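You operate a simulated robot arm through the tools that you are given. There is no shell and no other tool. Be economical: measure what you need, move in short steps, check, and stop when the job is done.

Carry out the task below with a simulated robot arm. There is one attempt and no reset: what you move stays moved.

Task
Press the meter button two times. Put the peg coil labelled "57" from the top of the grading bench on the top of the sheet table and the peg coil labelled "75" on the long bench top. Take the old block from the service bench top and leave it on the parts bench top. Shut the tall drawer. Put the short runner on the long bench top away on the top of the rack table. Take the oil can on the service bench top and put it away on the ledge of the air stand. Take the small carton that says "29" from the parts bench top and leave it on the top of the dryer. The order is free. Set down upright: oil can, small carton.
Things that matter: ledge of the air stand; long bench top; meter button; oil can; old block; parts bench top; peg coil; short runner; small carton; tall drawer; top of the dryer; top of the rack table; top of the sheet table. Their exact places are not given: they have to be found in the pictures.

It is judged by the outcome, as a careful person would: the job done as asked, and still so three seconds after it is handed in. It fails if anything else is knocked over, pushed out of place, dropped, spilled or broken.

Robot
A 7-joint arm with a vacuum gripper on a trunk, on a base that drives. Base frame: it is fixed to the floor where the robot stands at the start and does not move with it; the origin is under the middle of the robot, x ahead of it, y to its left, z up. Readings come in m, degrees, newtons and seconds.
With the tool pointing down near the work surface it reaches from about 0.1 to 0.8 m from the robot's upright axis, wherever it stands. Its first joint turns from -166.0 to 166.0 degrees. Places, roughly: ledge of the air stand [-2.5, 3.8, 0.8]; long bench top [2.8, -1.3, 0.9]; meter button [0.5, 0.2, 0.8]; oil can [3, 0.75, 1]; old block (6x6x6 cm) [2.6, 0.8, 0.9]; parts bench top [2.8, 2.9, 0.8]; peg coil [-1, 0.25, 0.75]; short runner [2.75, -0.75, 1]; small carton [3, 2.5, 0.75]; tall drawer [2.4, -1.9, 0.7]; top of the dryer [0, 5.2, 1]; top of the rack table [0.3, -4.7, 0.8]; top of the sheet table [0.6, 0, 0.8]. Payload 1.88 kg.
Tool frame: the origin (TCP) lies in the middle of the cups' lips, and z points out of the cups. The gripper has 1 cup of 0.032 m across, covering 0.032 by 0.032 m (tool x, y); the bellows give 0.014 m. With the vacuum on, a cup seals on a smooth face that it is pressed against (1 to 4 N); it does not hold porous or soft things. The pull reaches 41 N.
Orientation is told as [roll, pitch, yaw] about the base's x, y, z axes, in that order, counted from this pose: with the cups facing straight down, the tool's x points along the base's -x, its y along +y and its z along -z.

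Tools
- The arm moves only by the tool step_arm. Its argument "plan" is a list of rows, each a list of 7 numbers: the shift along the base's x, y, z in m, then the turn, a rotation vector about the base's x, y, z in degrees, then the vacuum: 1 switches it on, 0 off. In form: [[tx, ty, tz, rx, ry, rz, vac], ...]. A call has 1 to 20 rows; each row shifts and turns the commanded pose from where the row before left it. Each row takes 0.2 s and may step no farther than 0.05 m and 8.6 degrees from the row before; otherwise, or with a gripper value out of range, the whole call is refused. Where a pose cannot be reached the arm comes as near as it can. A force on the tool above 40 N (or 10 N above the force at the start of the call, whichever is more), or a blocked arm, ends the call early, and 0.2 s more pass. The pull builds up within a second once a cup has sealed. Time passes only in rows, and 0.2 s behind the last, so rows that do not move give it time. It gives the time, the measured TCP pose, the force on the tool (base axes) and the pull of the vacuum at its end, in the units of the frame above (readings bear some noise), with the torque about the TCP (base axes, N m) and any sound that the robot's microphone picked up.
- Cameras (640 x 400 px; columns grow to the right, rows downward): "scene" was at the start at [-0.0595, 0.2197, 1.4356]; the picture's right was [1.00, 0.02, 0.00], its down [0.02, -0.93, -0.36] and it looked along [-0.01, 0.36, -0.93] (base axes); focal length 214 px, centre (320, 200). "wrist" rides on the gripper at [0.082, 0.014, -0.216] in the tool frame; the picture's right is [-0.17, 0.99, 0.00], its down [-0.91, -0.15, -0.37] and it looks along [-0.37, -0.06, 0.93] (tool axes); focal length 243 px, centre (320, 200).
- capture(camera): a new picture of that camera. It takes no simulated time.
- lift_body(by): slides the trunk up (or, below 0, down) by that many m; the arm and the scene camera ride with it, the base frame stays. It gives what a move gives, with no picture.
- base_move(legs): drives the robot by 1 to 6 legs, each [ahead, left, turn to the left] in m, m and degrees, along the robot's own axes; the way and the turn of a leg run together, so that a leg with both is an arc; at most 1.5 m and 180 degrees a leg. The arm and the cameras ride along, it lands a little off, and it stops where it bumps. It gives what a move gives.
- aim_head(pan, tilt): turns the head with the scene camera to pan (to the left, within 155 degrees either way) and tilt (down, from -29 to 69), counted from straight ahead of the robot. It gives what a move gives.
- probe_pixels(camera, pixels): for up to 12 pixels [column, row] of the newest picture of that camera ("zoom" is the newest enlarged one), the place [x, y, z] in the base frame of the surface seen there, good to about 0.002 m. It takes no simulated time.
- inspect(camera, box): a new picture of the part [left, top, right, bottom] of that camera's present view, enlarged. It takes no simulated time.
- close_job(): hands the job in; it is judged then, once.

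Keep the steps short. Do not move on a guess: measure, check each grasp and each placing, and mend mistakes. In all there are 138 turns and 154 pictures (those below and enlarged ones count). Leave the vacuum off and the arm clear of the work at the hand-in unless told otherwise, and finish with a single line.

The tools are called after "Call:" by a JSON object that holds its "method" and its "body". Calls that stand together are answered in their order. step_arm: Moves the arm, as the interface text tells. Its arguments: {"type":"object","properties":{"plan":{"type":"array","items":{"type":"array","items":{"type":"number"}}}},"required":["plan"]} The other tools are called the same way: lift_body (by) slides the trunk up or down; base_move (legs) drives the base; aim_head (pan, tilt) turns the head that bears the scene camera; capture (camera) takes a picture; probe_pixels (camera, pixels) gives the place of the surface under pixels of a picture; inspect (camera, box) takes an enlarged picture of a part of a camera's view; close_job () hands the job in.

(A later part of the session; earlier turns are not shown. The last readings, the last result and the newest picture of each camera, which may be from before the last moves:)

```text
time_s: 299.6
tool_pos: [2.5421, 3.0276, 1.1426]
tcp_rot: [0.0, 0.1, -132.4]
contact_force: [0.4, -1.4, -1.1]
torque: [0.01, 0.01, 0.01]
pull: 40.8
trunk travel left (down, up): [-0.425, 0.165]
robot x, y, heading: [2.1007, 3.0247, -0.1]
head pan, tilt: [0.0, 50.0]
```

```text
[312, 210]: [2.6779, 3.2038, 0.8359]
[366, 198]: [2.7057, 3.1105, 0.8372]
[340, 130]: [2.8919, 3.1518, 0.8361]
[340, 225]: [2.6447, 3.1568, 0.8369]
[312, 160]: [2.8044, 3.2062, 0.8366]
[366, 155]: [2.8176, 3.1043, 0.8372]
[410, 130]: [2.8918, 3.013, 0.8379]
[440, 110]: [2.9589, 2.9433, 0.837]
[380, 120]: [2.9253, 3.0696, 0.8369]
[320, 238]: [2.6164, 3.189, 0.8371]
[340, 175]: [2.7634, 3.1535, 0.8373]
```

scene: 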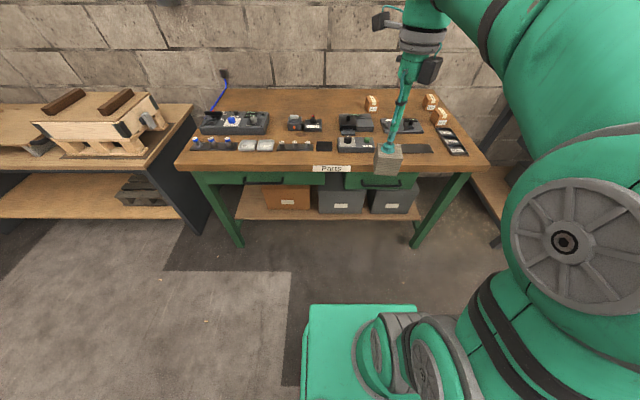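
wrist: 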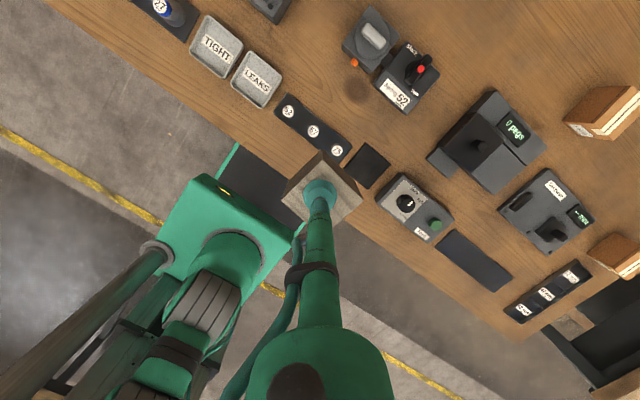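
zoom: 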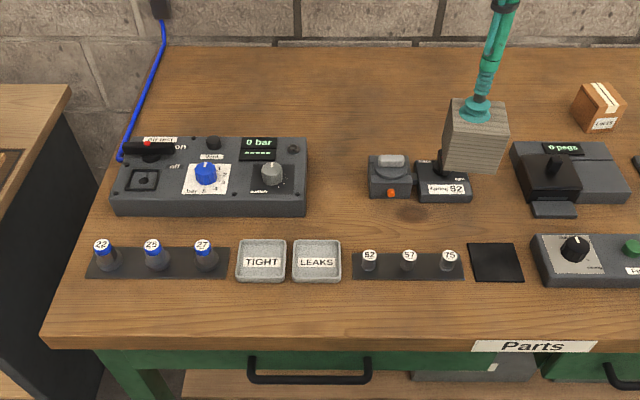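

I place it at (2.835, 3.155). Move over and lower to z 0.92.

Call:
{"method": "step_arm", "body": {"plan": [[0.0419, 0.0182, 0, 0, 0, 0, 1], [0.0419, 0.0182, 0, 0, 0, 0, 1], [0.0419, 0.0182, 0, 0, 0, 0, 1], [0.0419, 0.0182, 0, 0, 0, 0, 1], [0.0419, 0.0182, 0, 0, 0, 0, 1], [0.0419, 0.0182, 0, 0, 0, 0, 1], [0.0419, 0.0182, 0, 0, 0, 0, 1], [0, 0, -0.045, 0, 0, 0, 1], [0, 0, -0.045, 0, 0, 0, 1], [0, 0, -0.045, 0, 0, 0, 1], [0, 0, -0.045, 0, 0, 0, 1], [0, 0, -0.04, 0, 0, 0, 1]]}}

Call:
{"method": "inspect", "body": {"camera": "scene", "box": [200, 100, 400, 225]}}

Call:
{"method": "capture", "body": {"camera": "wrist"}}

```text
time_s: 302.2
tool_pos: [2.7973, 3.146, 0.8976]
tcp_rot: [0.1, 0.2, -132.4]
contact_force: [0.3, -0.2, 0.7]
torque: [-0.01, 0.04, -0.02]
pull: 40.5
out of reach, approached as far as the arm can: row 6, 7
trunk travel left (down, up): [-0.425, 0.165]
robot x, y, heading: [2.0978, 3.0256, 0.1]
head pan, tilt: [0.0, 50.0]
```

```text
3.20 times, centred on (300, 162) of scene
```

zoom: 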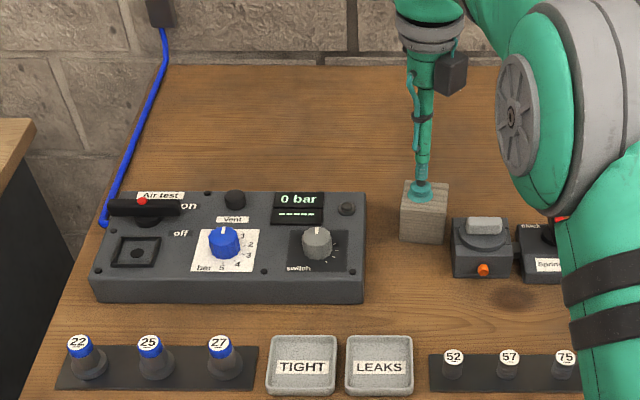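

```text
59 pictures are left
```

wrist: 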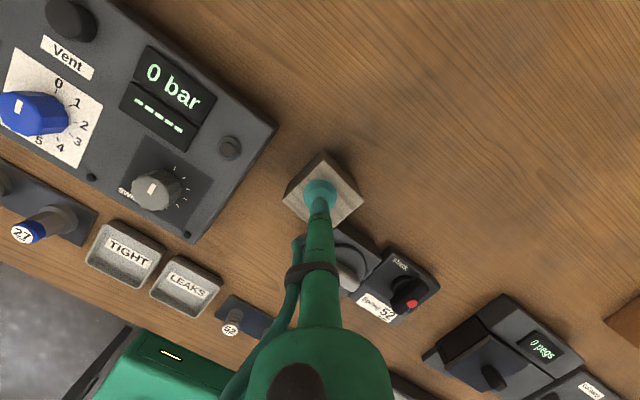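

It stopped slightly short (2.797, 3.146), nearly at table height and close to the tester. I rise 1 cm, go 3 cm further back, and lower to contact.

Call:
{"method": "step_arm", "body": {"plan": [[0, 0, 0.012, 0, 0, 0, 1], [0.015, 0.004, 0, 0, 0, 0, 1], [0.015, 0.004, 0, 0, 0, 0, 1], [0, 0, -0.008, 0, 0, 0, 1], [0, 0, -0.004, 0, 0, 0, 1], [0, 0, -0.002, 0, 0, 0, 1]]}}

```text
time_s: 303.6
tool_pos: [2.8254, 3.1548, 0.8969]
tcp_rot: [0.2, 0.3, -132.3]
contact_force: [0.8, 0.4, 9.5]
torque: [-0.02, 0.1, -0.04]
pull: 40.9
trunk travel left (down, up): [-0.425, 0.165]
robot x, y, heading: [2.099, 3.0235, 0.2]
head pan, tilt: [0.0, 50.0]
```

Contact (9.5 N). Release, wait, rise and pull in.

Call:
{"method": "step_arm", "body": {"plan": [[0, 0, 0, 0, 0, 0, 0], [0, 0, 0, 0, 0, 0, 0], [0, 0, 0, 0, 0, 0, 0], [0, 0, 0, 0, 0, 0, 0], [0, 0, 0, 0, 0, 0, 0], [0, 0, 0.01, 0, 0, 0, 0], [0, 0, 0.03, 0, 0, 0, 0], [0, 0, 0.04, 0, 0, 0, 0], [-0.02, 0, 0.04, 0, 0, 0, 0], [-0.03, 0, 0.03, 0, 0, 0, 0], [-0.03, 0, 0.03, 0, 0, 0, 0], [-0.04, -0.02, 0.02, 0, 0, 0, 0], [-0.04, -0.02, 0.02, 0, 0, 0, 0], [-0.04, -0.02, 0.02, 0, 0, 0, 0], [-0.04, -0.02, 0, 0, 0, 0, 0], [-0.04, -0.02, 0, 0, 0, 0, 0]]}}

Call:
{"method": "base_move", "body": {"legs": [[-0.2, 0, 0], [0, -0.7, 0], [0.24, 0, 0]]}}

Call:
{"method": "capture", "body": {"camera": "scene"}}

Call:
{"method": "capture", "body": {"camera": "wrist"}}

```text
time_s: 307.0
tool_pos: [2.5422, 3.0533, 1.1353]
tcp_rot: [0.0, 0.0, -132.2]
contact_force: [0.6, -0.3, -0.7]
torque: [0.0, 0.04, 0.01]
pull: 0.1
trunk travel left (down, up): [-0.425, 0.165]
robot x, y, heading: [2.1006, 3.0205, 0.2]
head pan, tilt: [0.0, 50.0]
```

```text
time_s: 313.4
tool_pos: [2.5887, 2.3492, 1.1341]
tcp_rot: [0.1, 0.0, -132.6]
contact_force: [0.1, -0.7, -0.4]
torque: [-0.01, -0.04, 0.02]
pull: 0.2
trunk travel left (down, up): [-0.425, 0.165]
robot x, y, heading: [2.1431, 2.3217, -0.2]
head pan, tilt: [0.0, 50.0]
```

```text
58 pictures are left
```

scene: 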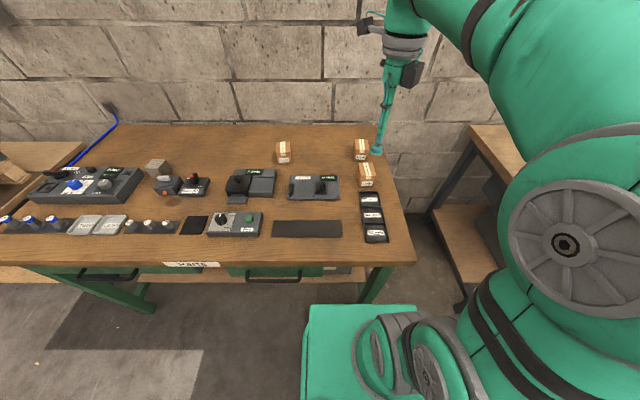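

```text
57 pictures are left
```

wrist: 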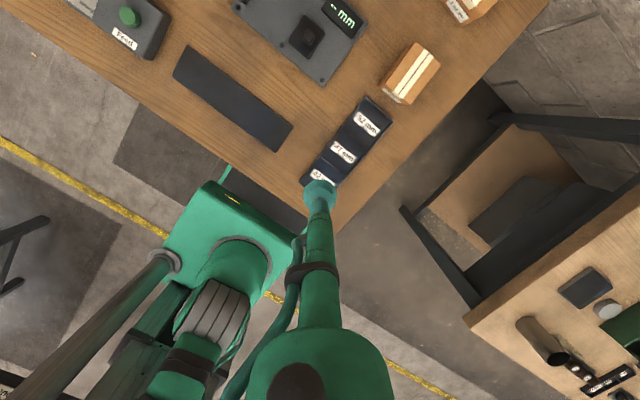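

Block is in place at (157,170). Carton "29" is at (361,149). I creep 3 cm ahead, raise the trunk 0.15 m for more reach, and zoom.

Call:
{"method": "base_move", "body": {"legs": [[0.03, 0, 0]]}}

Call:
{"method": "lift_body", "body": {"by": 0.15}}

Call:
{"method": "inspect", "body": {"camera": "scene", "box": [300, 120, 428, 200]}}

```text
time_s: 314.3
tool_pos: [2.6189, 2.3494, 1.1343]
tcp_rot: [0.2, 0.1, -132.7]
contact_force: [0.0, 0.2, 0.0]
torque: [-0.03, 0.0, 0.01]
pull: 0.1
trunk travel left (down, up): [-0.425, 0.165]
robot x, y, heading: [2.1711, 2.3236, 0.1]
head pan, tilt: [0.0, 50.0]
```

```text
time_s: 316.0
tool_pos: [2.6185, 2.3491, 1.284]
tcp_rot: [0.0, 0.2, -132.6]
contact_force: [-1.2, -0.1, -0.7]
torque: [0.01, 0.01, 0.03]
pull: 0.0
trunk travel left (down, up): [-0.575, 0.015]
robot x, y, heading: [2.1754, 2.3237, 0.1]
head pan, tilt: [0.0, 50.0]
```

```text
5.00 times, centred on (364, 160) of scene
```

zoom: 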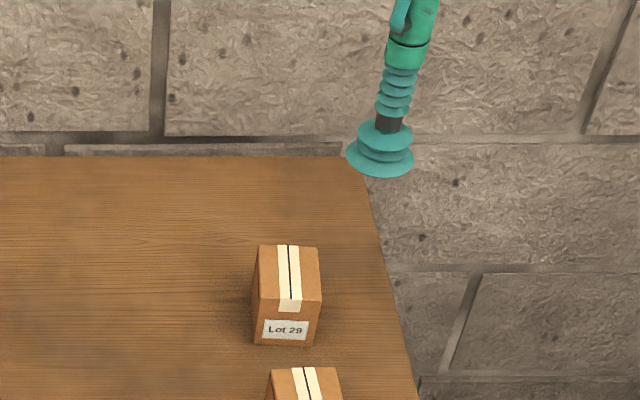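

It reads "Lot 29". I probe the top.

Call:
{"method": "probe_pixels", "body": {"camera": "zoom", "pixels": [[264, 249], [314, 251], [318, 296], [266, 294], [290, 272], [305, 270], [275, 270], [290, 335]]}}

```text
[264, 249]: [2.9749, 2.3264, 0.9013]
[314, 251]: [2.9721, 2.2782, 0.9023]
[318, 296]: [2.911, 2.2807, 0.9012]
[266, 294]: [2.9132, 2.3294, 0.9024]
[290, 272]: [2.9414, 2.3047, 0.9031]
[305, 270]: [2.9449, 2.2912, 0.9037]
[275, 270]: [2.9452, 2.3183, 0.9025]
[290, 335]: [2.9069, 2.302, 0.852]
```

Top centre (2.943, 2.304, 0.902). I lower to z 0.985 first, then reach out above it.

Call:
{"method": "step_arm", "body": {"plan": [[0, -0.0075, -0.049, 0, 0, 0, 0], [0, -0.0075, -0.049, 0, 0, 0, 0], [0, -0.0075, -0.049, 0, 0, 0, 0], [0, -0.0075, -0.049, 0, 0, 0, 0], [0, -0.0075, -0.049, 0, 0, 0, 0], [0, -0.0075, -0.049, 0, 0, 0, 0], [0.0464, 0, 0, 0, 0, 0, 0], [0.0464, 0, 0, 0, 0, 0, 0], [0.0464, 0, 0, 0, 0, 0, 0], [0.0464, 0, 0, 0, 0, 0, 0], [0.0464, 0, 0, 0, 0, 0, 0], [0.0464, 0, 0, 0, 0, 0, 0], [0.0461, 0, 0, 0, 0, 0, 0]]}}

Call:
{"method": "capture", "body": {"camera": "wrist"}}

```text
time_s: 318.8
tool_pos: [2.9436, 2.3042, 0.9878]
tcp_rot: [0.0, 0.1, -132.6]
contact_force: [0.1, 0.5, -0.1]
torque: [0.01, 0.11, -0.04]
pull: 0.1
trunk travel left (down, up): [-0.575, 0.015]
robot x, y, heading: [2.1723, 2.3219, -0.0]
head pan, tilt: [0.0, 50.0]
```

```text
55 pictures are left
```

wrist: 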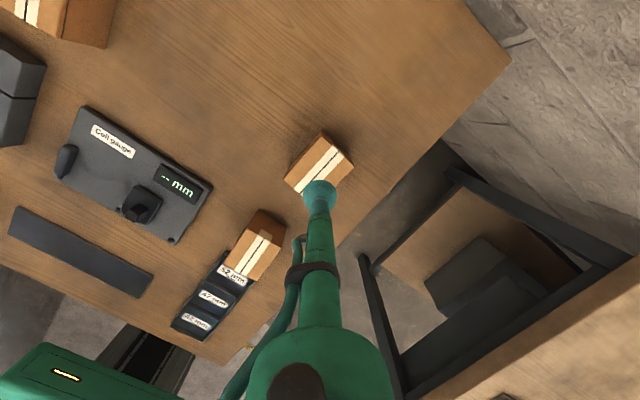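

Over the carton exactly. Down with vacuum on, last bit gently.

Call:
{"method": "step_arm", "body": {"plan": [[0, 0, -0.04, 0, 0, 0, 0], [0, 0, -0.03, 0, 0, 0, 0], [0, 0, -0.01, 0, 0, 0, 1], [0, 0, -0.005, 0, 0, 0, 1], [0, 0, -0.003, 0, 0, 0, 1], [0, 0, 0, 0, 0, 0, 1], [0, 0, 0, 0, 0, 0, 1], [0, 0, 0, 0, 0, 0, 1], [0, 0, 0, 0, 0, 0, 1]]}}

```text
time_s: 320.8
tool_pos: [2.9432, 2.3044, 0.9038]
tcp_rot: [0.2, 0.2, -132.6]
contact_force: [1.7, -0.1, 10.7]
torque: [-0.04, 0.07, -0.1]
pull: 41.1
trunk travel left (down, up): [-0.575, 0.015]
robot x, y, heading: [2.1747, 2.3241, 0.0]
head pan, tilt: [0.0, 50.0]
```

Sealed. Lift, draw in, back up, lower the trunk to normal, then turn left and look for the way to the dryer.

Call:
{"method": "step_arm", "body": {"plan": [[0, 0, 0.02, 0, 0, 0, 1], [0, 0, 0.04, 0, 0, 0, 1], [0, 0, 0.04, 0, 0, 0, 1], [0, 0, 0.03, 0, 0, 0, 1], [-0.045, 0, 0.02, 0, 0, 0, 1], [-0.045, 0, 0.02, 0, 0, 0, 1], [-0.045, 0, 0.02, 0, 0, 0, 1], [-0.045, 0, 0.02, 0, 0, 0, 1], [-0.045, 0, 0.02, 0, 0, 0, 1], [-0.045, 0, 0.02, 0, 0, 0, 1], [-0.045, 0, 0.02, 0, 0, 0, 1], [-0.045, 0, 0, 0, 0, 0, 1]]}}

Call:
{"method": "base_move", "body": {"legs": [[-0.45, 0, 0], [0, 0, 90]]}}

Call:
{"method": "lift_body", "body": {"by": -0.1}}

Call:
{"method": "aim_head", "body": {"pan": 40, "tilt": 22}}

Call:
{"method": "capture", "body": {"camera": "scene"}}

Call:
{"method": "aim_head", "body": {"pan": -5, "tilt": 22}}

Call:
{"method": "capture", "body": {"camera": "scene"}}

```text
time_s: 323.4
tool_pos: [2.5826, 2.3051, 1.1721]
tcp_rot: [0.0, 0.1, -132.7]
contact_force: [0.0, -0.6, -3.7]
torque: [0.01, 0.02, 0.0]
pull: 41.0
trunk travel left (down, up): [-0.575, 0.015]
robot x, y, heading: [2.1749, 2.3219, 0.0]
head pan, tilt: [0.0, 50.0]
```

```text
time_s: 330.0
tool_pos: [1.7392, 2.7327, 1.1722]
tcp_rot: [0.0, 0.1, -42.0]
contact_force: [0.0, 0.1, -3.5]
torque: [0.01, -0.04, -0.01]
pull: 40.9
trunk travel left (down, up): [-0.575, 0.015]
robot x, y, heading: [1.7254, 2.3208, 90.6]
head pan, tilt: [0.0, 50.0]
```

```text
time_s: 331.3
tool_pos: [1.7382, 2.7333, 1.0727]
tcp_rot: [0.0, 0.1, -42.1]
contact_force: [0.3, -0.7, -2.8]
torque: [0.0, 0.0, 0.01]
pull: 40.7
trunk travel left (down, up): [-0.475, 0.115]
robot x, y, heading: [1.7247, 2.3211, 90.7]
head pan, tilt: [0.0, 50.0]
```

```text
time_s: 332.4
tool_pos: [1.7387, 2.7319, 1.0725]
tcp_rot: [0.0, 0.1, -42.1]
contact_force: [0.2, -0.1, -3.6]
torque: [0.0, 0.01, 0.0]
pull: 41.1
trunk travel left (down, up): [-0.475, 0.115]
robot x, y, heading: [1.7221, 2.323, 90.7]
head pan, tilt: [40.0, 22.0]
```

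```text
54 pictures are left
```

scene: 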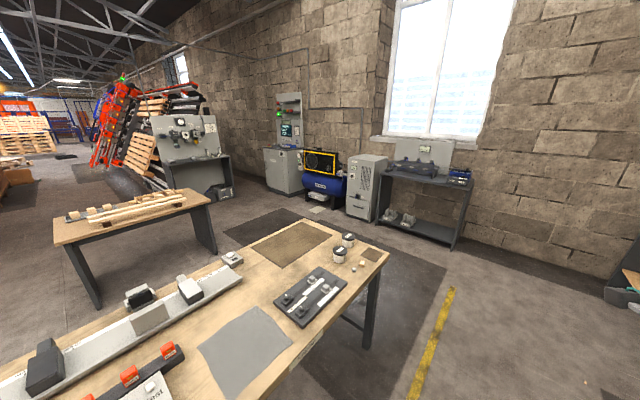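

```text
time_s: 333.5
tool_pos: [1.7381, 2.7312, 1.0717]
tcp_rot: [0.0, 0.0, -42.0]
contact_force: [-0.3, 0.3, -2.4]
torque: [0.01, -0.01, 0.01]
pull: 40.6
trunk travel left (down, up): [-0.475, 0.115]
robot x, y, heading: [1.7239, 2.3183, 90.6]
head pan, tilt: [-5.0, 22.0]
```

```text
53 pictures are left
```

scene: 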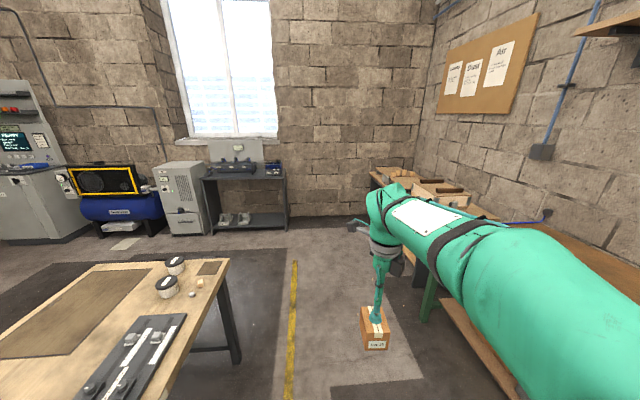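

The gray cabinet at (183,195) beside the compressor looks like the dryer. I zoom and probe there and along the way.

Call:
{"method": "inspect", "body": {"camera": "scene", "box": [60, 120, 300, 270]}}

Call:
{"method": "probe_pixels", "body": {"camera": "scene", "pixels": [[183, 164], [170, 168], [200, 166], [180, 232], [205, 228], [285, 225], [225, 262], [238, 360], [225, 200], [120, 235], [290, 300], [155, 190]]}}

```text
2.67 times, centred on (180, 195) of scene
```

zoom: 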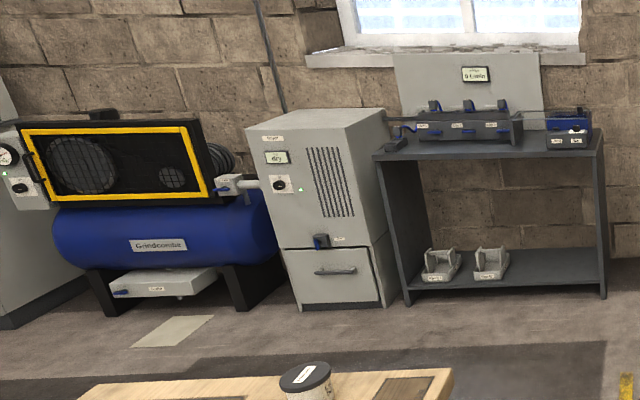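

```text
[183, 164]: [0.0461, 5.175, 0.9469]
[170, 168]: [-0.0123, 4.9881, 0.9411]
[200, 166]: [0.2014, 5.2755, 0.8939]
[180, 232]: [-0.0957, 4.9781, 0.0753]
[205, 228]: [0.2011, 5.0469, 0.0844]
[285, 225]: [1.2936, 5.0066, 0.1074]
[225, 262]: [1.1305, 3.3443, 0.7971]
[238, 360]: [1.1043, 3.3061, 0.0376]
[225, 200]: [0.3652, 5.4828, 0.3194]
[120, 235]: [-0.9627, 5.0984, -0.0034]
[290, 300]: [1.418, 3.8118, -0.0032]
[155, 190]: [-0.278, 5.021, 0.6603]
```

Dryer: x about -0.2…0.2, front y 4.97, top z 0.947. Way: 1.95 m ahead along x 1.72, then 1.65 m left. Go.

Call:
{"method": "base_move", "body": {"legs": [[1.5, 0, -0.6], [0.45, 0, 0], [0, 1.5, 0], [0, 0.15, 0]]}}

Call:
{"method": "aim_head", "body": {"pan": 0, "tilt": 45}}

Call:
{"method": "capture", "body": {"camera": "scene"}}

```text
time_s: 351.3
tool_pos: [0.096, 4.7039, 1.0728]
tcp_rot: [0.1, 0.1, -42.8]
contact_force: [0.1, 0.2, -2.8]
torque: [0.02, 0.05, 0.01]
pull: 40.8
trunk travel left (down, up): [-0.475, 0.115]
robot x, y, heading: [0.0759, 4.2936, 89.9]
head pan, tilt: [-5.0, 22.0]
```

```text
time_s: 352.1
tool_pos: [0.0968, 4.7031, 1.0721]
tcp_rot: [-0.1, 0.1, -42.9]
contact_force: [0.4, -0.1, -2.8]
torque: [0.04, 0.0, -0.01]
pull: 40.8
trunk travel left (down, up): [-0.475, 0.115]
robot x, y, heading: [0.077, 4.2975, 89.9]
head pan, tilt: [0.0, 45.0]
```

```text
51 pictures are left
```

scene: 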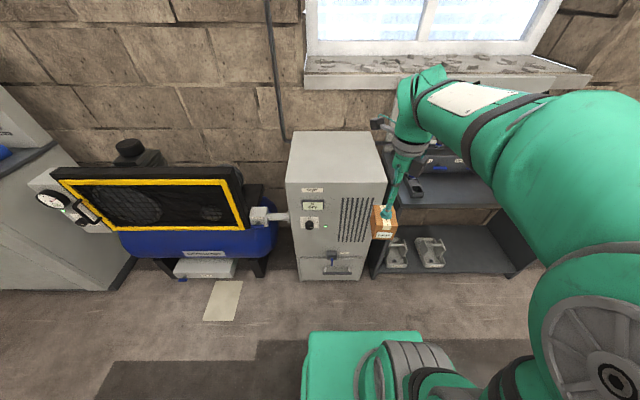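

I probe the dryer's top.

Call:
{"method": "probe_pixels", "body": {"camera": "scene", "pixels": [[297, 136], [372, 136], [383, 178], [290, 180], [337, 158], [337, 170]]}}

Call:
{"method": "inspect", "body": {"camera": "scene", "box": [270, 120, 400, 290]}}

```text
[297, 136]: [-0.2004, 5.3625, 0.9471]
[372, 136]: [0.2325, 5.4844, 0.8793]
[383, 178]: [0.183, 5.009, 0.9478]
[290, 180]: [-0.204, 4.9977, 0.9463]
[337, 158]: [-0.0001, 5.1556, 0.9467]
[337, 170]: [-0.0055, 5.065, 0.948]
```

```text
2.35 times, centred on (335, 205) of scene
```

zoom: 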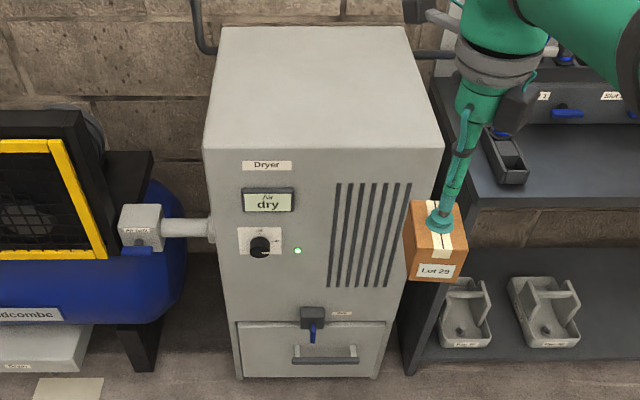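

It is labelled "Dryer", top clear. I raise the carton, drive 0.2 m ahead, and move over (0.0, 5.13).

Call:
{"method": "step_arm", "body": {"plan": [[0, 0, 0.035, 0, 0, 0, 1], [0, 0, 0.035, 0, 0, 0, 1]]}}

Call:
{"method": "base_move", "body": {"legs": [[0.2, 0, 0]]}}

Call:
{"method": "step_arm", "body": {"plan": [[-0.016, 0.038, 0, 0, 0, 0, 1], [-0.016, 0.038, 0, 0, 0, 0, 1], [-0.016, 0.038, 0, 0, 0, 0, 1], [-0.016, 0.038, 0, 0, 0, 0, 1], [-0.016, 0.038, 0, 0, 0, 0, 1], [-0.016, 0.038, 0, 0, 0, 0, 1], [0, 0, -0.045, 0, 0, 0, 1], [0, 0, -0.045, 0, 0, 0, 1]]}}

Call:
{"method": "capture", "body": {"camera": "scene"}}

```text
time_s: 352.8
tool_pos: [0.0963, 4.7039, 1.1407]
tcp_rot: [-0.1, 0.1, -42.9]
contact_force: [-0.7, 0.3, -3.3]
torque: [0.0, -0.04, -0.02]
pull: 40.7
trunk travel left (down, up): [-0.475, 0.115]
robot x, y, heading: [0.0742, 4.2951, 90.0]
head pan, tilt: [0.0, 45.0]
```

```text
time_s: 354.4
tool_pos: [0.097, 4.9041, 1.1431]
tcp_rot: [0.1, 0.1, -43.0]
contact_force: [-0.1, -0.7, -2.7]
torque: [-0.01, -0.01, 0.02]
pull: 40.7
trunk travel left (down, up): [-0.475, 0.115]
robot x, y, heading: [0.0798, 4.4954, 90.0]
head pan, tilt: [0.0, 45.0]
```

```text
time_s: 356.1
tool_pos: [0.0019, 5.1308, 1.0516]
tcp_rot: [0.2, 0.1, -42.8]
contact_force: [0.0, -0.7, -2.5]
torque: [-0.02, 0.02, 0.01]
pull: 40.7
trunk travel left (down, up): [-0.475, 0.115]
robot x, y, heading: [0.0773, 4.494, 89.7]
head pan, tilt: [0.0, 45.0]
```

```text
49 pictures are left
```

scene: 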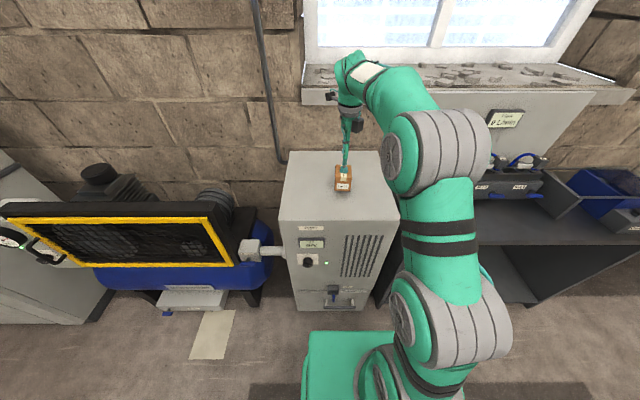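

Over the dryer. Contact expected at z ≈ 1.015; lowering gently.

Call:
{"method": "step_arm", "body": {"plan": [[0, 0, -0.02, 0, 0, 0, 1], [0, 0, -0.008, 0, 0, 0, 1], [0, 0, -0.005, 0, 0, 0, 1], [0, 0, -0.003, 0, 0, 0, 1], [0, 0, -0.002, 0, 0, 0, 1]]}}

```text
time_s: 357.4
tool_pos: [0.0021, 5.1323, 1.0151]
tcp_rot: [0.1, 0.3, -43.0]
contact_force: [-1.7, 0.1, 6.2]
torque: [-0.05, -0.03, 0.05]
pull: 40.5
trunk travel left (down, up): [-0.475, 0.115]
robot x, y, heading: [0.0769, 4.4983, 89.7]
head pan, tilt: [0.0, 45.0]
```

Contact (6 N). Release, wait, rise, and draw back.

Call:
{"method": "step_arm", "body": {"plan": [[0, 0, 0, 0, 0, 0, 0], [0, 0, 0, 0, 0, 0, 0], [0, 0, 0, 0, 0, 0, 0], [0, 0, 0, 0, 0, 0, 0], [0, 0, 0, 0, 0, 0, 0], [0, 0, 0.01, 0, 0, 0, 0], [0, 0, 0.04, 0, 0, 0, 0], [0, 0, 0.05, 0, 0, 0, 0], [0, 0, 0.03, 0, 0, 0, 0], [0.01, -0.045, 0, 0, 0, 0, 0], [0.01, -0.045, 0, 0, 0, 0, 0], [0.01, -0.045, 0, 0, 0, 0, 0], [0.01, -0.045, 0, 0, 0, 0, 0], [0.01, -0.045, 0, 0, 0, 0, 0]]}}

Call:
{"method": "base_move", "body": {"legs": [[-0.3, 0, 0]]}}

Call:
{"method": "inspect", "body": {"camera": "scene", "box": [240, 100, 440, 300]}}

Call:
{"method": "aim_head", "body": {"pan": 75, "tilt": 20}}

Call:
{"method": "capture", "body": {"camera": "scene"}}

```text
time_s: 360.4
tool_pos: [0.0532, 4.9086, 1.1452]
tcp_rot: [0.0, 0.2, -42.9]
contact_force: [-0.3, 0.1, 0.0]
torque: [-0.04, -0.01, 0.01]
pull: 0.1
trunk travel left (down, up): [-0.475, 0.115]
robot x, y, heading: [0.0766, 4.4913, 89.7]
head pan, tilt: [0.0, 45.0]
```

```text
time_s: 362.4
tool_pos: [0.0517, 4.6073, 1.1442]
tcp_rot: [0.0, 0.0, -43.0]
contact_force: [-0.4, 0.2, 0.4]
torque: [0.03, 0.01, 0.0]
pull: 0.0
trunk travel left (down, up): [-0.475, 0.115]
robot x, y, heading: [0.0761, 4.1899, 89.7]
head pan, tilt: [0.0, 45.0]
```

```text
2.00 times, centred on (340, 200) of scene
```

zoom: 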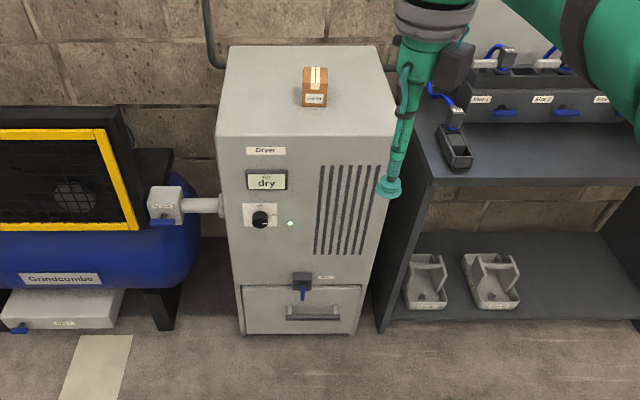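

```text
time_s: 363.9
tool_pos: [0.0523, 4.6069, 1.1435]
tcp_rot: [0.0, 0.2, -42.9]
contact_force: [0.1, 0.0, -0.1]
torque: [-0.03, 0.02, -0.01]
pull: 0.1
trunk travel left (down, up): [-0.475, 0.115]
robot x, y, heading: [0.0779, 4.1912, 89.8]
head pan, tilt: [75.0, 20.0]
```

```text
47 pictures are left
```

scene: 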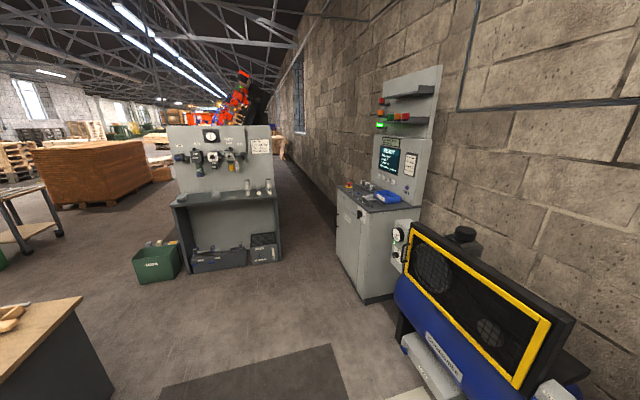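

The carton stands upright on the dryer. The stand with the panel at (225,190) must be the air stand; I zoom and probe its ledge.

Call:
{"method": "inspect", "body": {"camera": "scene", "box": [120, 110, 300, 290]}}

Call:
{"method": "probe_pixels", "body": {"camera": "scene", "pixels": [[200, 197], [240, 195], [230, 199], [180, 203], [276, 196], [215, 190], [190, 270], [282, 260], [155, 250], [82, 300], [225, 180], [345, 285]]}}

```text
2.22 times, centred on (210, 200) of scene
```

zoom: 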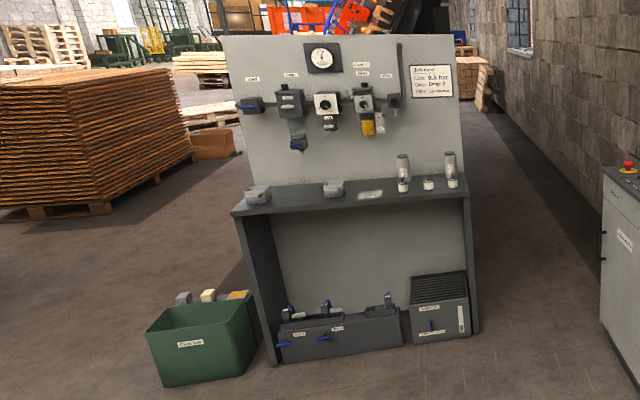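

```text
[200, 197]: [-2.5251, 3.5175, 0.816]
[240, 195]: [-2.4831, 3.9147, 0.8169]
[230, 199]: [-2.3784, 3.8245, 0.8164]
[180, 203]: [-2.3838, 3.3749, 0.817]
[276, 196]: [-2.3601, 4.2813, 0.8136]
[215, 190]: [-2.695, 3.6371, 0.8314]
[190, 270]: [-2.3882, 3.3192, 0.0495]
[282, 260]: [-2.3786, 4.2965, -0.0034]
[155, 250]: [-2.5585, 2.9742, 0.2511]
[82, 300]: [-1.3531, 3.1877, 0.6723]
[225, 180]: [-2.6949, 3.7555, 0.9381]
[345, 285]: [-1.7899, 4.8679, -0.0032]
```

Air stand ledge: front x -2.37, panel x -2.695, y 3.33–4.29, z 0.816. Now back to the service bench for the oil can, the way I came.

Call:
{"method": "base_move", "body": {"legs": [[0, -1.5, 0], [0, -0.15, 0], [-1.5, 0, 0], [-1.5, 0, 0], [-0.42, 0, 0], [0, 0, -90]]}}

Call:
{"method": "base_move", "body": {"legs": [[0.35, 0, 0]]}}

Call:
{"method": "aim_head", "body": {"pan": 0, "tilt": 45}}

Call:
{"method": "capture", "body": {"camera": "scene"}}

```text
time_s: 392.4
tool_pos: [2.1159, 0.7757, 1.1441]
tcp_rot: [-0.1, 0.1, -132.6]
contact_force: [-0.3, 0.0, 0.2]
torque: [0.01, 0.03, 0.01]
pull: 0.2
trunk travel left (down, up): [-0.475, 0.115]
robot x, y, heading: [1.7016, 0.7501, 0.0]
head pan, tilt: [75.0, 20.0]
```

```text
time_s: 394.7
tool_pos: [2.4662, 0.7774, 1.1438]
tcp_rot: [-0.1, 0.2, -132.7]
contact_force: [-0.1, 0.2, 0.4]
torque: [-0.01, 0.03, 0.01]
pull: 0.1
trunk travel left (down, up): [-0.475, 0.115]
robot x, y, heading: [2.0526, 0.7498, 0.1]
head pan, tilt: [75.0, 20.0]
```

```text
time_s: 396.1
tool_pos: [2.4658, 0.7765, 1.1443]
tcp_rot: [-0.1, 0.0, -132.7]
contact_force: [0.4, -0.2, 0.8]
torque: [-0.01, 0.0, 0.01]
pull: 0.1
trunk travel left (down, up): [-0.475, 0.115]
robot x, y, heading: [2.0553, 0.7491, 0.1]
head pan, tilt: [0.0, 45.0]
```

```text
45 pictures are left
```

scene: 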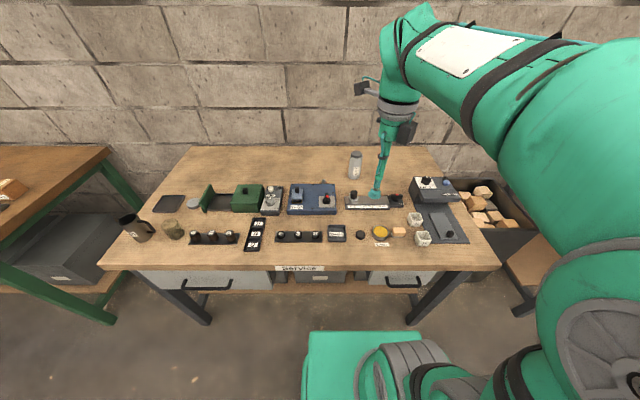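

I creep nearer (0.1 m) and raise the trunk 0.1 m for reach, then zoom on the oil can.

Call:
{"method": "base_move", "body": {"legs": [[0.1, 0, 0]]}}

Call:
{"method": "lift_body", "body": {"by": 0.1}}

Call:
{"method": "capture", "body": {"camera": "scene"}}

Call:
{"method": "inspect", "body": {"camera": "scene", "box": [310, 140, 406, 200]}}

```text
time_s: 397.3
tool_pos: [2.5648, 0.7762, 1.1436]
tcp_rot: [0.0, 0.1, -132.6]
contact_force: [-0.2, 0.1, -0.7]
torque: [-0.01, 0.0, -0.01]
pull: 0.1
trunk travel left (down, up): [-0.475, 0.115]
robot x, y, heading: [2.1531, 0.7506, -0.1]
head pan, tilt: [0.0, 45.0]
```

```text
time_s: 398.6
tool_pos: [2.5639, 0.7762, 1.2443]
tcp_rot: [0.0, 0.1, -132.6]
contact_force: [0.1, -0.1, 0.4]
torque: [0.01, -0.02, 0.02]
pull: 0.1
trunk travel left (down, up): [-0.575, 0.015]
robot x, y, heading: [2.1497, 0.75, -0.1]
head pan, tilt: [0.0, 45.0]
```

```text
44 pictures are left
```

scene: 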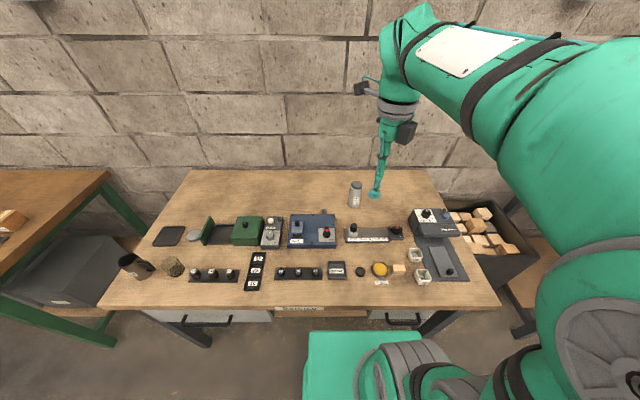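

```text
6.67 times, centred on (358, 170) of scene
```

zoom: 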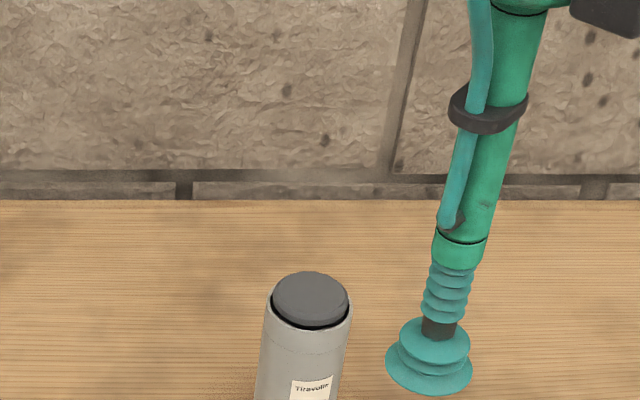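

The can's flat dark cap is visible. I probe the cap.

Call:
{"method": "probe_pixels", "body": {"camera": "zoom", "pixels": [[310, 296], [278, 296], [344, 298], [310, 276], [310, 314], [310, 360]]}}

```text
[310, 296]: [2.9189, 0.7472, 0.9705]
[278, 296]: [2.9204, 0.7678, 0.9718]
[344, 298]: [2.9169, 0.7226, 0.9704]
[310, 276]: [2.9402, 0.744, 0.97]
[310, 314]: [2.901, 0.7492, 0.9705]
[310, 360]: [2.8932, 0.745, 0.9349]
```

Cap centre (2.919, 0.746, 0.970). Lower to 1.04, reach out over it, check.

Call:
{"method": "step_arm", "body": {"plan": [[0, -0.0075, -0.049, 0, 0, 0, 0], [0, -0.0075, -0.049, 0, 0, 0, 0], [0, -0.0075, -0.049, 0, 0, 0, 0], [0, -0.0075, -0.049, 0, 0, 0, 0], [0.0444, 0, 0, 0, 0, 0, 0], [0.0444, 0, 0, 0, 0, 0, 0], [0.0444, 0, 0, 0, 0, 0, 0], [0.0444, 0, 0, 0, 0, 0, 0], [0.0444, 0, 0, 0, 0, 0, 0], [0.0444, 0, 0, 0, 0, 0, 0], [0.0444, 0, 0, 0, 0, 0, 0], [0.0442, 0, 0, 0, 0, 0, 0]]}}

Call:
{"method": "capture", "body": {"camera": "wrist"}}

```text
time_s: 401.2
tool_pos: [2.9206, 0.7467, 1.0433]
tcp_rot: [-0.2, -0.2, -132.5]
contact_force: [0.8, -0.3, -1.1]
torque: [-0.02, 0.15, 0.02]
pull: 0.0
trunk travel left (down, up): [-0.575, 0.015]
robot x, y, heading: [2.1535, 0.7493, 0.1]
head pan, tilt: [0.0, 45.0]
```

```text
42 pictures are left
```

wrist: 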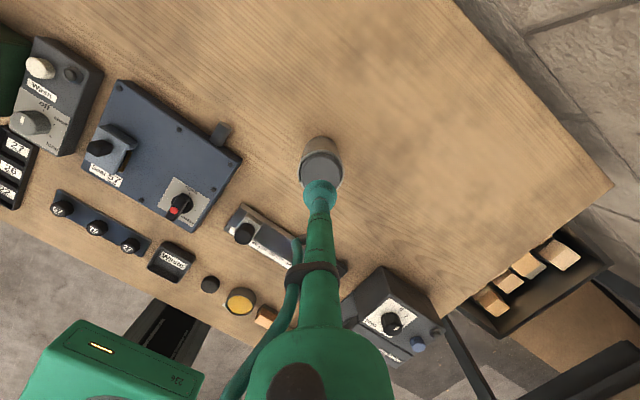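

Lined up. Down with vacuum, gently at the end.

Call:
{"method": "step_arm", "body": {"plan": [[0, 0, -0.04, 0, 0, 0, 0], [0, 0, -0.018, 0, 0, 0, 0], [0, 0, -0.008, 0, 0, 0, 1], [0, 0, -0.005, 0, 0, 0, 1], [0, 0, -0.004, 0, 0, 0, 1], [0, 0, 0, 0, 0, 0, 1], [0, 0, 0, 0, 0, 0, 1], [0, 0, 0, 0, 0, 0, 1], [0, 0, 0, 0, 0, 0, 1]]}}

```text
time_s: 403.2
tool_pos: [2.9206, 0.7479, 0.9732]
tcp_rot: [0.0, 0.1, -132.7]
contact_force: [-2.0, 0.8, 1.4]
torque: [0.13, 0.12, 0.01]
pull: 40.3
trunk travel left (down, up): [-0.575, 0.015]
robot x, y, heading: [2.1492, 0.7503, 0.1]
head pan, tilt: [0.0, 45.0]
```

Sealed. Lift straight, then rise while drawing in, above the gauge.

Call:
{"method": "step_arm", "body": {"plan": [[0, 0, 0.02, 0, 0, 0, 1], [0, 0, 0.03, 0, 0, 0, 1], [0, 0, 0.03, 0, 0, 0, 1], [0, 0, 0.03, 0, 0, 0, 1], [-0.03, 0, 0.03, 0, 0, 0, 1], [-0.03, 0, 0.03, 0, 0, 0, 1], [-0.04, 0, 0.03, 0, 0, 0, 1], [-0.04, 0, 0, 0, 0, 0, 1], [-0.04, 0, 0, 0, 0, 0, 1], [-0.04, 0, 0, 0, 0, 0, 1], [-0.04, 0, 0, 0, 0, 0, 1], [-0.04, 0, 0, 0, 0, 0, 1], [-0.04, 0, 0, 0, 0, 0, 1]]}}

Call:
{"method": "capture", "body": {"camera": "scene"}}

```text
time_s: 406.0
tool_pos: [2.5795, 0.748, 1.171]
tcp_rot: [0.0, 0.2, -132.6]
contact_force: [0.1, -0.1, -2.4]
torque: [0.02, 0.02, -0.01]
pull: 40.7
trunk travel left (down, up): [-0.575, 0.015]
robot x, y, heading: [2.1509, 0.7524, 0.2]
head pan, tilt: [0.0, 45.0]
```

```text
41 pictures are left
```

scene: 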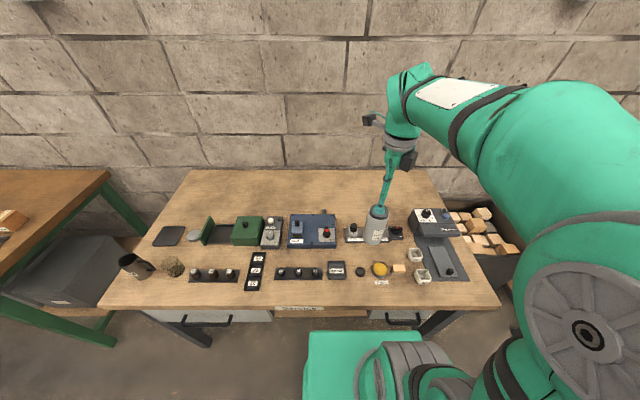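

The can hangs upright. I drive back to the lane, north, then west toward the air stand.

Call:
{"method": "base_move", "body": {"legs": [[-0.45, 0, 0], [0, 0, 90], [1.5, 0, 0], [1.5, 0, 0], [0.42, 0, 0], [0, 0, 90]]}}

Call:
{"method": "base_move", "body": {"legs": [[1.5, 0, 0], [1.3, 0, 0]]}}

Call:
{"method": "aim_head", "body": {"pan": 10, "tilt": 35}}

Call:
{"method": "capture", "body": {"camera": "scene"}}

```text
time_s: 432.8
tool_pos: [1.2649, 4.1985, 1.1717]
tcp_rot: [0.0, 0.2, 48.2]
contact_force: [0.6, -0.2, -4.3]
torque: [0.0, 0.02, -0.01]
pull: 40.2
trunk travel left (down, up): [-0.575, 0.015]
robot x, y, heading: [1.6923, 4.2014, -179.2]
head pan, tilt: [0.0, 45.0]
```

```text
time_s: 446.4
tool_pos: [-1.5297, 4.0801, 1.1714]
tcp_rot: [0.1, 0.1, 50.3]
contact_force: [0.2, 0.1, -3.7]
torque: [-0.03, 0.03, 0.0]
pull: 41.1
trunk travel left (down, up): [-0.575, 0.015]
robot x, y, heading: [-1.103, 4.0995, -177.0]
head pan, tilt: [0.0, 45.0]
```

```text
time_s: 447.1
tool_pos: [-1.5297, 4.0804, 1.1709]
tcp_rot: [-0.1, 0.0, 50.3]
contact_force: [-0.6, -0.3, -2.7]
torque: [0.0, 0.02, 0.02]
pull: 40.8
trunk travel left (down, up): [-0.575, 0.015]
robot x, y, heading: [-1.1016, 4.1008, -177.1]
head pan, tilt: [10.0, 35.0]
```

```text
40 pictures are left
```

scene: 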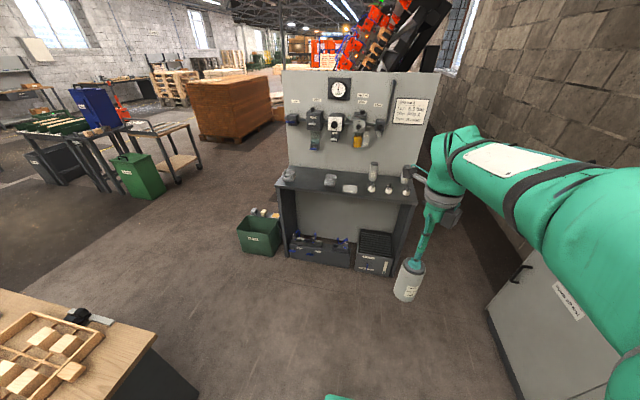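

I straighten to heading 180, shift left 0.4 m, and look at the ledge closer.

Call:
{"method": "base_move", "body": {"legs": [[0, 0, -3], [0, 0.4, 0], [0.5, 0, 0]]}}

Call:
{"method": "aim_head", "body": {"pan": 0, "tilt": 42}}

Call:
{"method": "capture", "body": {"camera": "scene"}}

Call:
{"method": "inspect", "body": {"camera": "scene", "box": [200, 100, 440, 250]}}

```text
time_s: 452.6
tool_pos: [-2.0358, 3.7078, 1.171]
tcp_rot: [0.0, 0.1, 46.9]
contact_force: [-0.7, -0.1, -2.5]
torque: [-0.01, 0.03, 0.01]
pull: 40.6
trunk travel left (down, up): [-0.575, 0.015]
robot x, y, heading: [-1.6066, 3.7016, 179.6]
head pan, tilt: [10.0, 35.0]
```

```text
time_s: 453.3
tool_pos: [-2.0362, 3.7088, 1.1715]
tcp_rot: [0.0, 0.1, 47.0]
contact_force: [0.6, -1.1, -2.7]
torque: [-0.04, -0.03, -0.01]
pull: 40.9
trunk travel left (down, up): [-0.575, 0.015]
robot x, y, heading: [-1.6081, 3.7033, 179.7]
head pan, tilt: [0.0, 42.0]
```

```text
39 pictures are left
```

scene: 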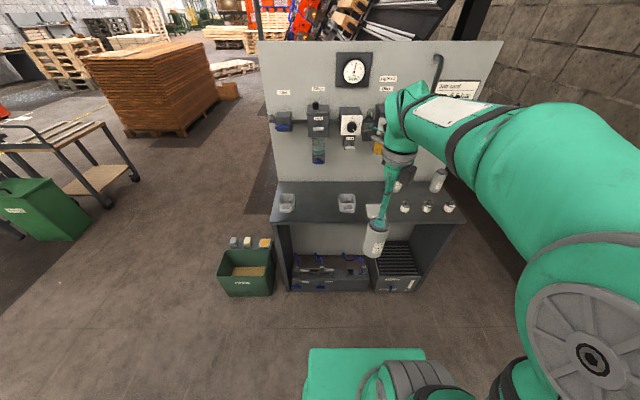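

```text
2.67 times, centred on (320, 175) of scene
```

zoom: 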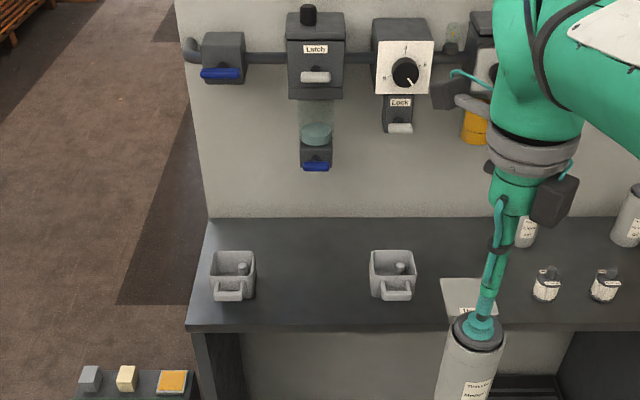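

Free spot between the two gray cups (zoom (312,275)). I probe it and the fittings hanging from the panel above.

Call:
{"method": "probe_pixels", "body": {"camera": "zoom", "pixels": [[312, 270], [312, 310], [312, 235], [250, 290], [375, 285], [316, 165], [310, 80], [316, 75], [403, 72], [398, 125], [312, 322], [400, 290]]}}

```text
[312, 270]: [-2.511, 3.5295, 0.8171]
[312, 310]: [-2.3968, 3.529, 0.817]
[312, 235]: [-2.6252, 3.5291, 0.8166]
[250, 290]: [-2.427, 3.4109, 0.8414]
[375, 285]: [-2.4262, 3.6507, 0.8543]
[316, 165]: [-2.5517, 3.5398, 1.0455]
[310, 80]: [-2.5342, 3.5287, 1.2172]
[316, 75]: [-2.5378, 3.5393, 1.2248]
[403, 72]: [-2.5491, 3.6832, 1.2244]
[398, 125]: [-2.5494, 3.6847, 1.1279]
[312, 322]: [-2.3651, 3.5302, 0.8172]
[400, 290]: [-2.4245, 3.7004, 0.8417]
```

Fittings protrude to x ≈ -2.535, so I place the can near the front at (-2.435, 3.53) and turn the tool +90° so its camera faces away from the panel. Then I drive 0.23 m ahead.

Call:
{"method": "step_arm", "body": {"plan": [[0, 0, 0, 0, 0, 8.2, 1], [0, 0, 0, 0, 0, 8.2, 1], [0, 0, 0, 0, 0, 8.2, 1], [0, 0, 0, 0, 0, 8.2, 1], [0, 0, 0, 0, 0, 8.2, 1], [0, 0, 0, 0, 0, 8.2, 1], [0, 0, 0, 0, 0, 8.2, 1], [0, 0, 0, 0, 0, 8.2, 1], [0, 0, 0, 0, 0, 8.2, 1], [0, 0, 0, 0, 0, 8.2, 1], [0, 0, 0, 0, 0, 8.2, 1]]}}

Call:
{"method": "base_move", "body": {"legs": [[0.23, 0, 0.3]]}}

Call:
{"method": "step_arm", "body": {"plan": [[0, -0.045, 0, 0, 0, 0, 1], [0, -0.045, 0, 0, 0, 0, 1], [0, -0.045, 0, 0, 0, 0, 1]]}}

Call:
{"method": "capture", "body": {"camera": "wrist"}}

Call:
{"method": "capture", "body": {"camera": "scene"}}

```text
time_s: 455.7
tool_pos: [-2.0357, 3.7083, 1.1711]
tcp_rot: [0.1, 0.1, 137.3]
contact_force: [-0.2, 0.8, -3.9]
torque: [0.01, -0.01, -0.03]
pull: 40.6
trunk travel left (down, up): [-0.575, 0.015]
robot x, y, heading: [-1.609, 3.7062, 179.7]
head pan, tilt: [0.0, 42.0]
```

```text
time_s: 457.4
tool_pos: [-2.2653, 3.7082, 1.1719]
tcp_rot: [0.1, 0.1, 137.5]
contact_force: [-1.0, -0.5, -3.2]
torque: [0.0, -0.03, 0.01]
pull: 40.6
trunk travel left (down, up): [-0.575, 0.015]
robot x, y, heading: [-1.839, 3.7032, 179.9]
head pan, tilt: [0.0, 42.0]
```

```text
time_s: 458.2
tool_pos: [-2.2661, 3.5732, 1.1725]
tcp_rot: [0.0, 0.1, 137.3]
contact_force: [-0.1, 0.0, -3.0]
torque: [0.0, 0.03, 0.01]
pull: 40.9
trunk travel left (down, up): [-0.575, 0.015]
robot x, y, heading: [-1.8375, 3.7062, 180.0]
head pan, tilt: [0.0, 42.0]
```

```text
37 pictures are left
```

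wrist: 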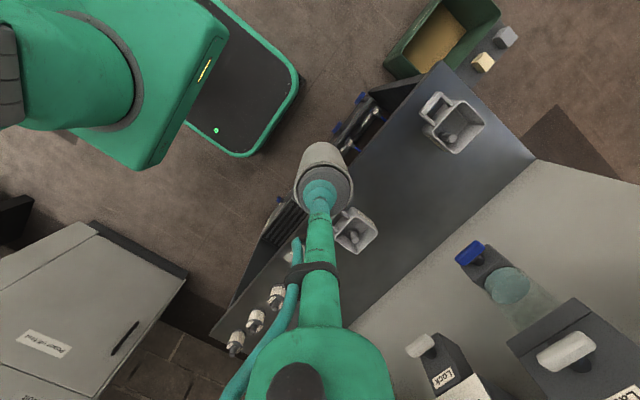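

```text
36 pictures are left
```

scene: 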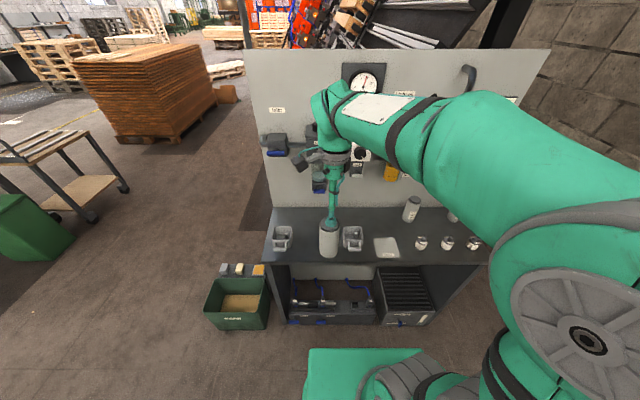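

I move to (-2.42, 3.53) and lower to z 1.02, then check the clearance to the fittings.

Call:
{"method": "step_arm", "body": {"plan": [[-0.0385, -0.0108, 0, 0, 0, 0, 1], [-0.0385, -0.0108, 0, 0, 0, 0, 1], [-0.0385, -0.0108, 0, 0, 0, 0, 1], [-0.0385, -0.0108, 0, 0, 0, 0, 1], [0, 0, -0.04, 0, 0, 0, 1], [0, 0, -0.04, 0, 0, 0, 1], [0, 0, -0.04, 0, 0, 0, 1], [0, 0, -0.03, 0, 0, 0, 1]]}}

Call:
{"method": "capture", "body": {"camera": "wrist"}}

Call:
{"method": "inspect", "body": {"camera": "scene", "box": [220, 80, 440, 290]}}

```text
time_s: 460.0
tool_pos: [-2.4186, 3.529, 1.0212]
tcp_rot: [0.0, 0.1, 137.4]
contact_force: [0.1, -0.4, -3.1]
torque: [0.02, 0.03, 0.01]
pull: 40.9
trunk travel left (down, up): [-0.575, 0.015]
robot x, y, heading: [-1.8349, 3.7032, 179.9]
head pan, tilt: [0.0, 42.0]
```

```text
35 pictures are left
```

wrist: 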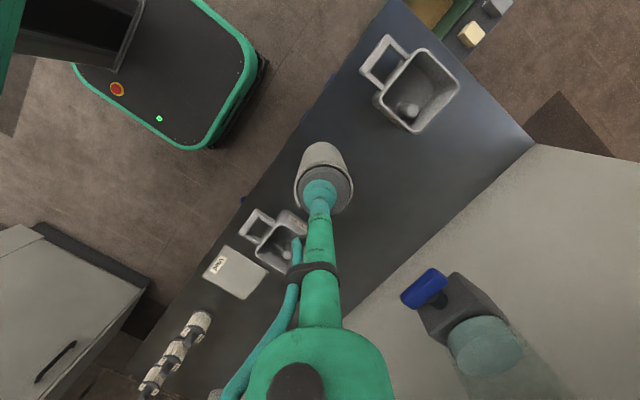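

```text
1.90 times, centred on (330, 185) of scene
```

zoom: 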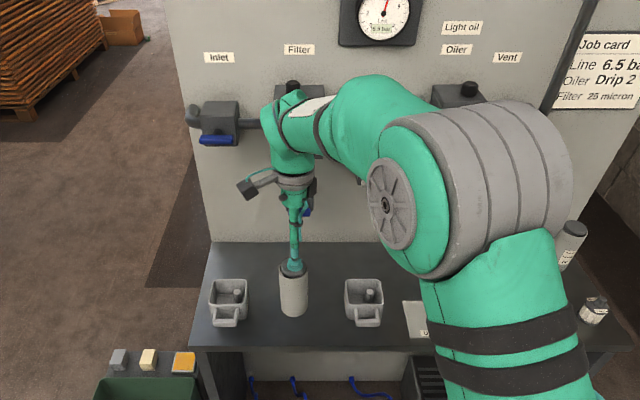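

Enough room. Lower to 0.966, then fine steps (contact near 0.954).

Call:
{"method": "step_arm", "body": {"plan": [[0, 0, -0.03, 0, 0, 0, 1], [0, 0, -0.025, 0, 0, 0, 1], [0, 0, -0.006, 0, 0, 0, 1], [0, 0, -0.004, 0, 0, 0, 1], [0, 0, -0.002, 0, 0, 0, 1]]}}

```text
time_s: 461.2
tool_pos: [-2.4192, 3.5301, 0.9553]
tcp_rot: [0.0, 0.1, 137.5]
contact_force: [0.5, 0.8, -1.5]
torque: [0.0, -0.03, -0.01]
pull: 40.6
trunk travel left (down, up): [-0.575, 0.015]
robot x, y, heading: [-1.8402, 3.7038, 179.8]
head pan, tilt: [0.0, 42.0]
```

Call:
{"method": "step_arm", "body": {"plan": [[0, 0, -0.002, 0, 0, 0, 1], [0, 0, -0.002, 0, 0, 0, 1]]}}

```text
time_s: 461.8
tool_pos: [-2.4201, 3.5289, 0.9522]
tcp_rot: [0.0, 0.1, 137.4]
contact_force: [0.7, 1.7, 2.6]
torque: [-0.02, 0.05, -0.02]
pull: 41.1
trunk travel left (down, up): [-0.575, 0.015]
robot x, y, heading: [-1.8356, 3.7041, 179.7]
head pan, tilt: [0.0, 42.0]
```

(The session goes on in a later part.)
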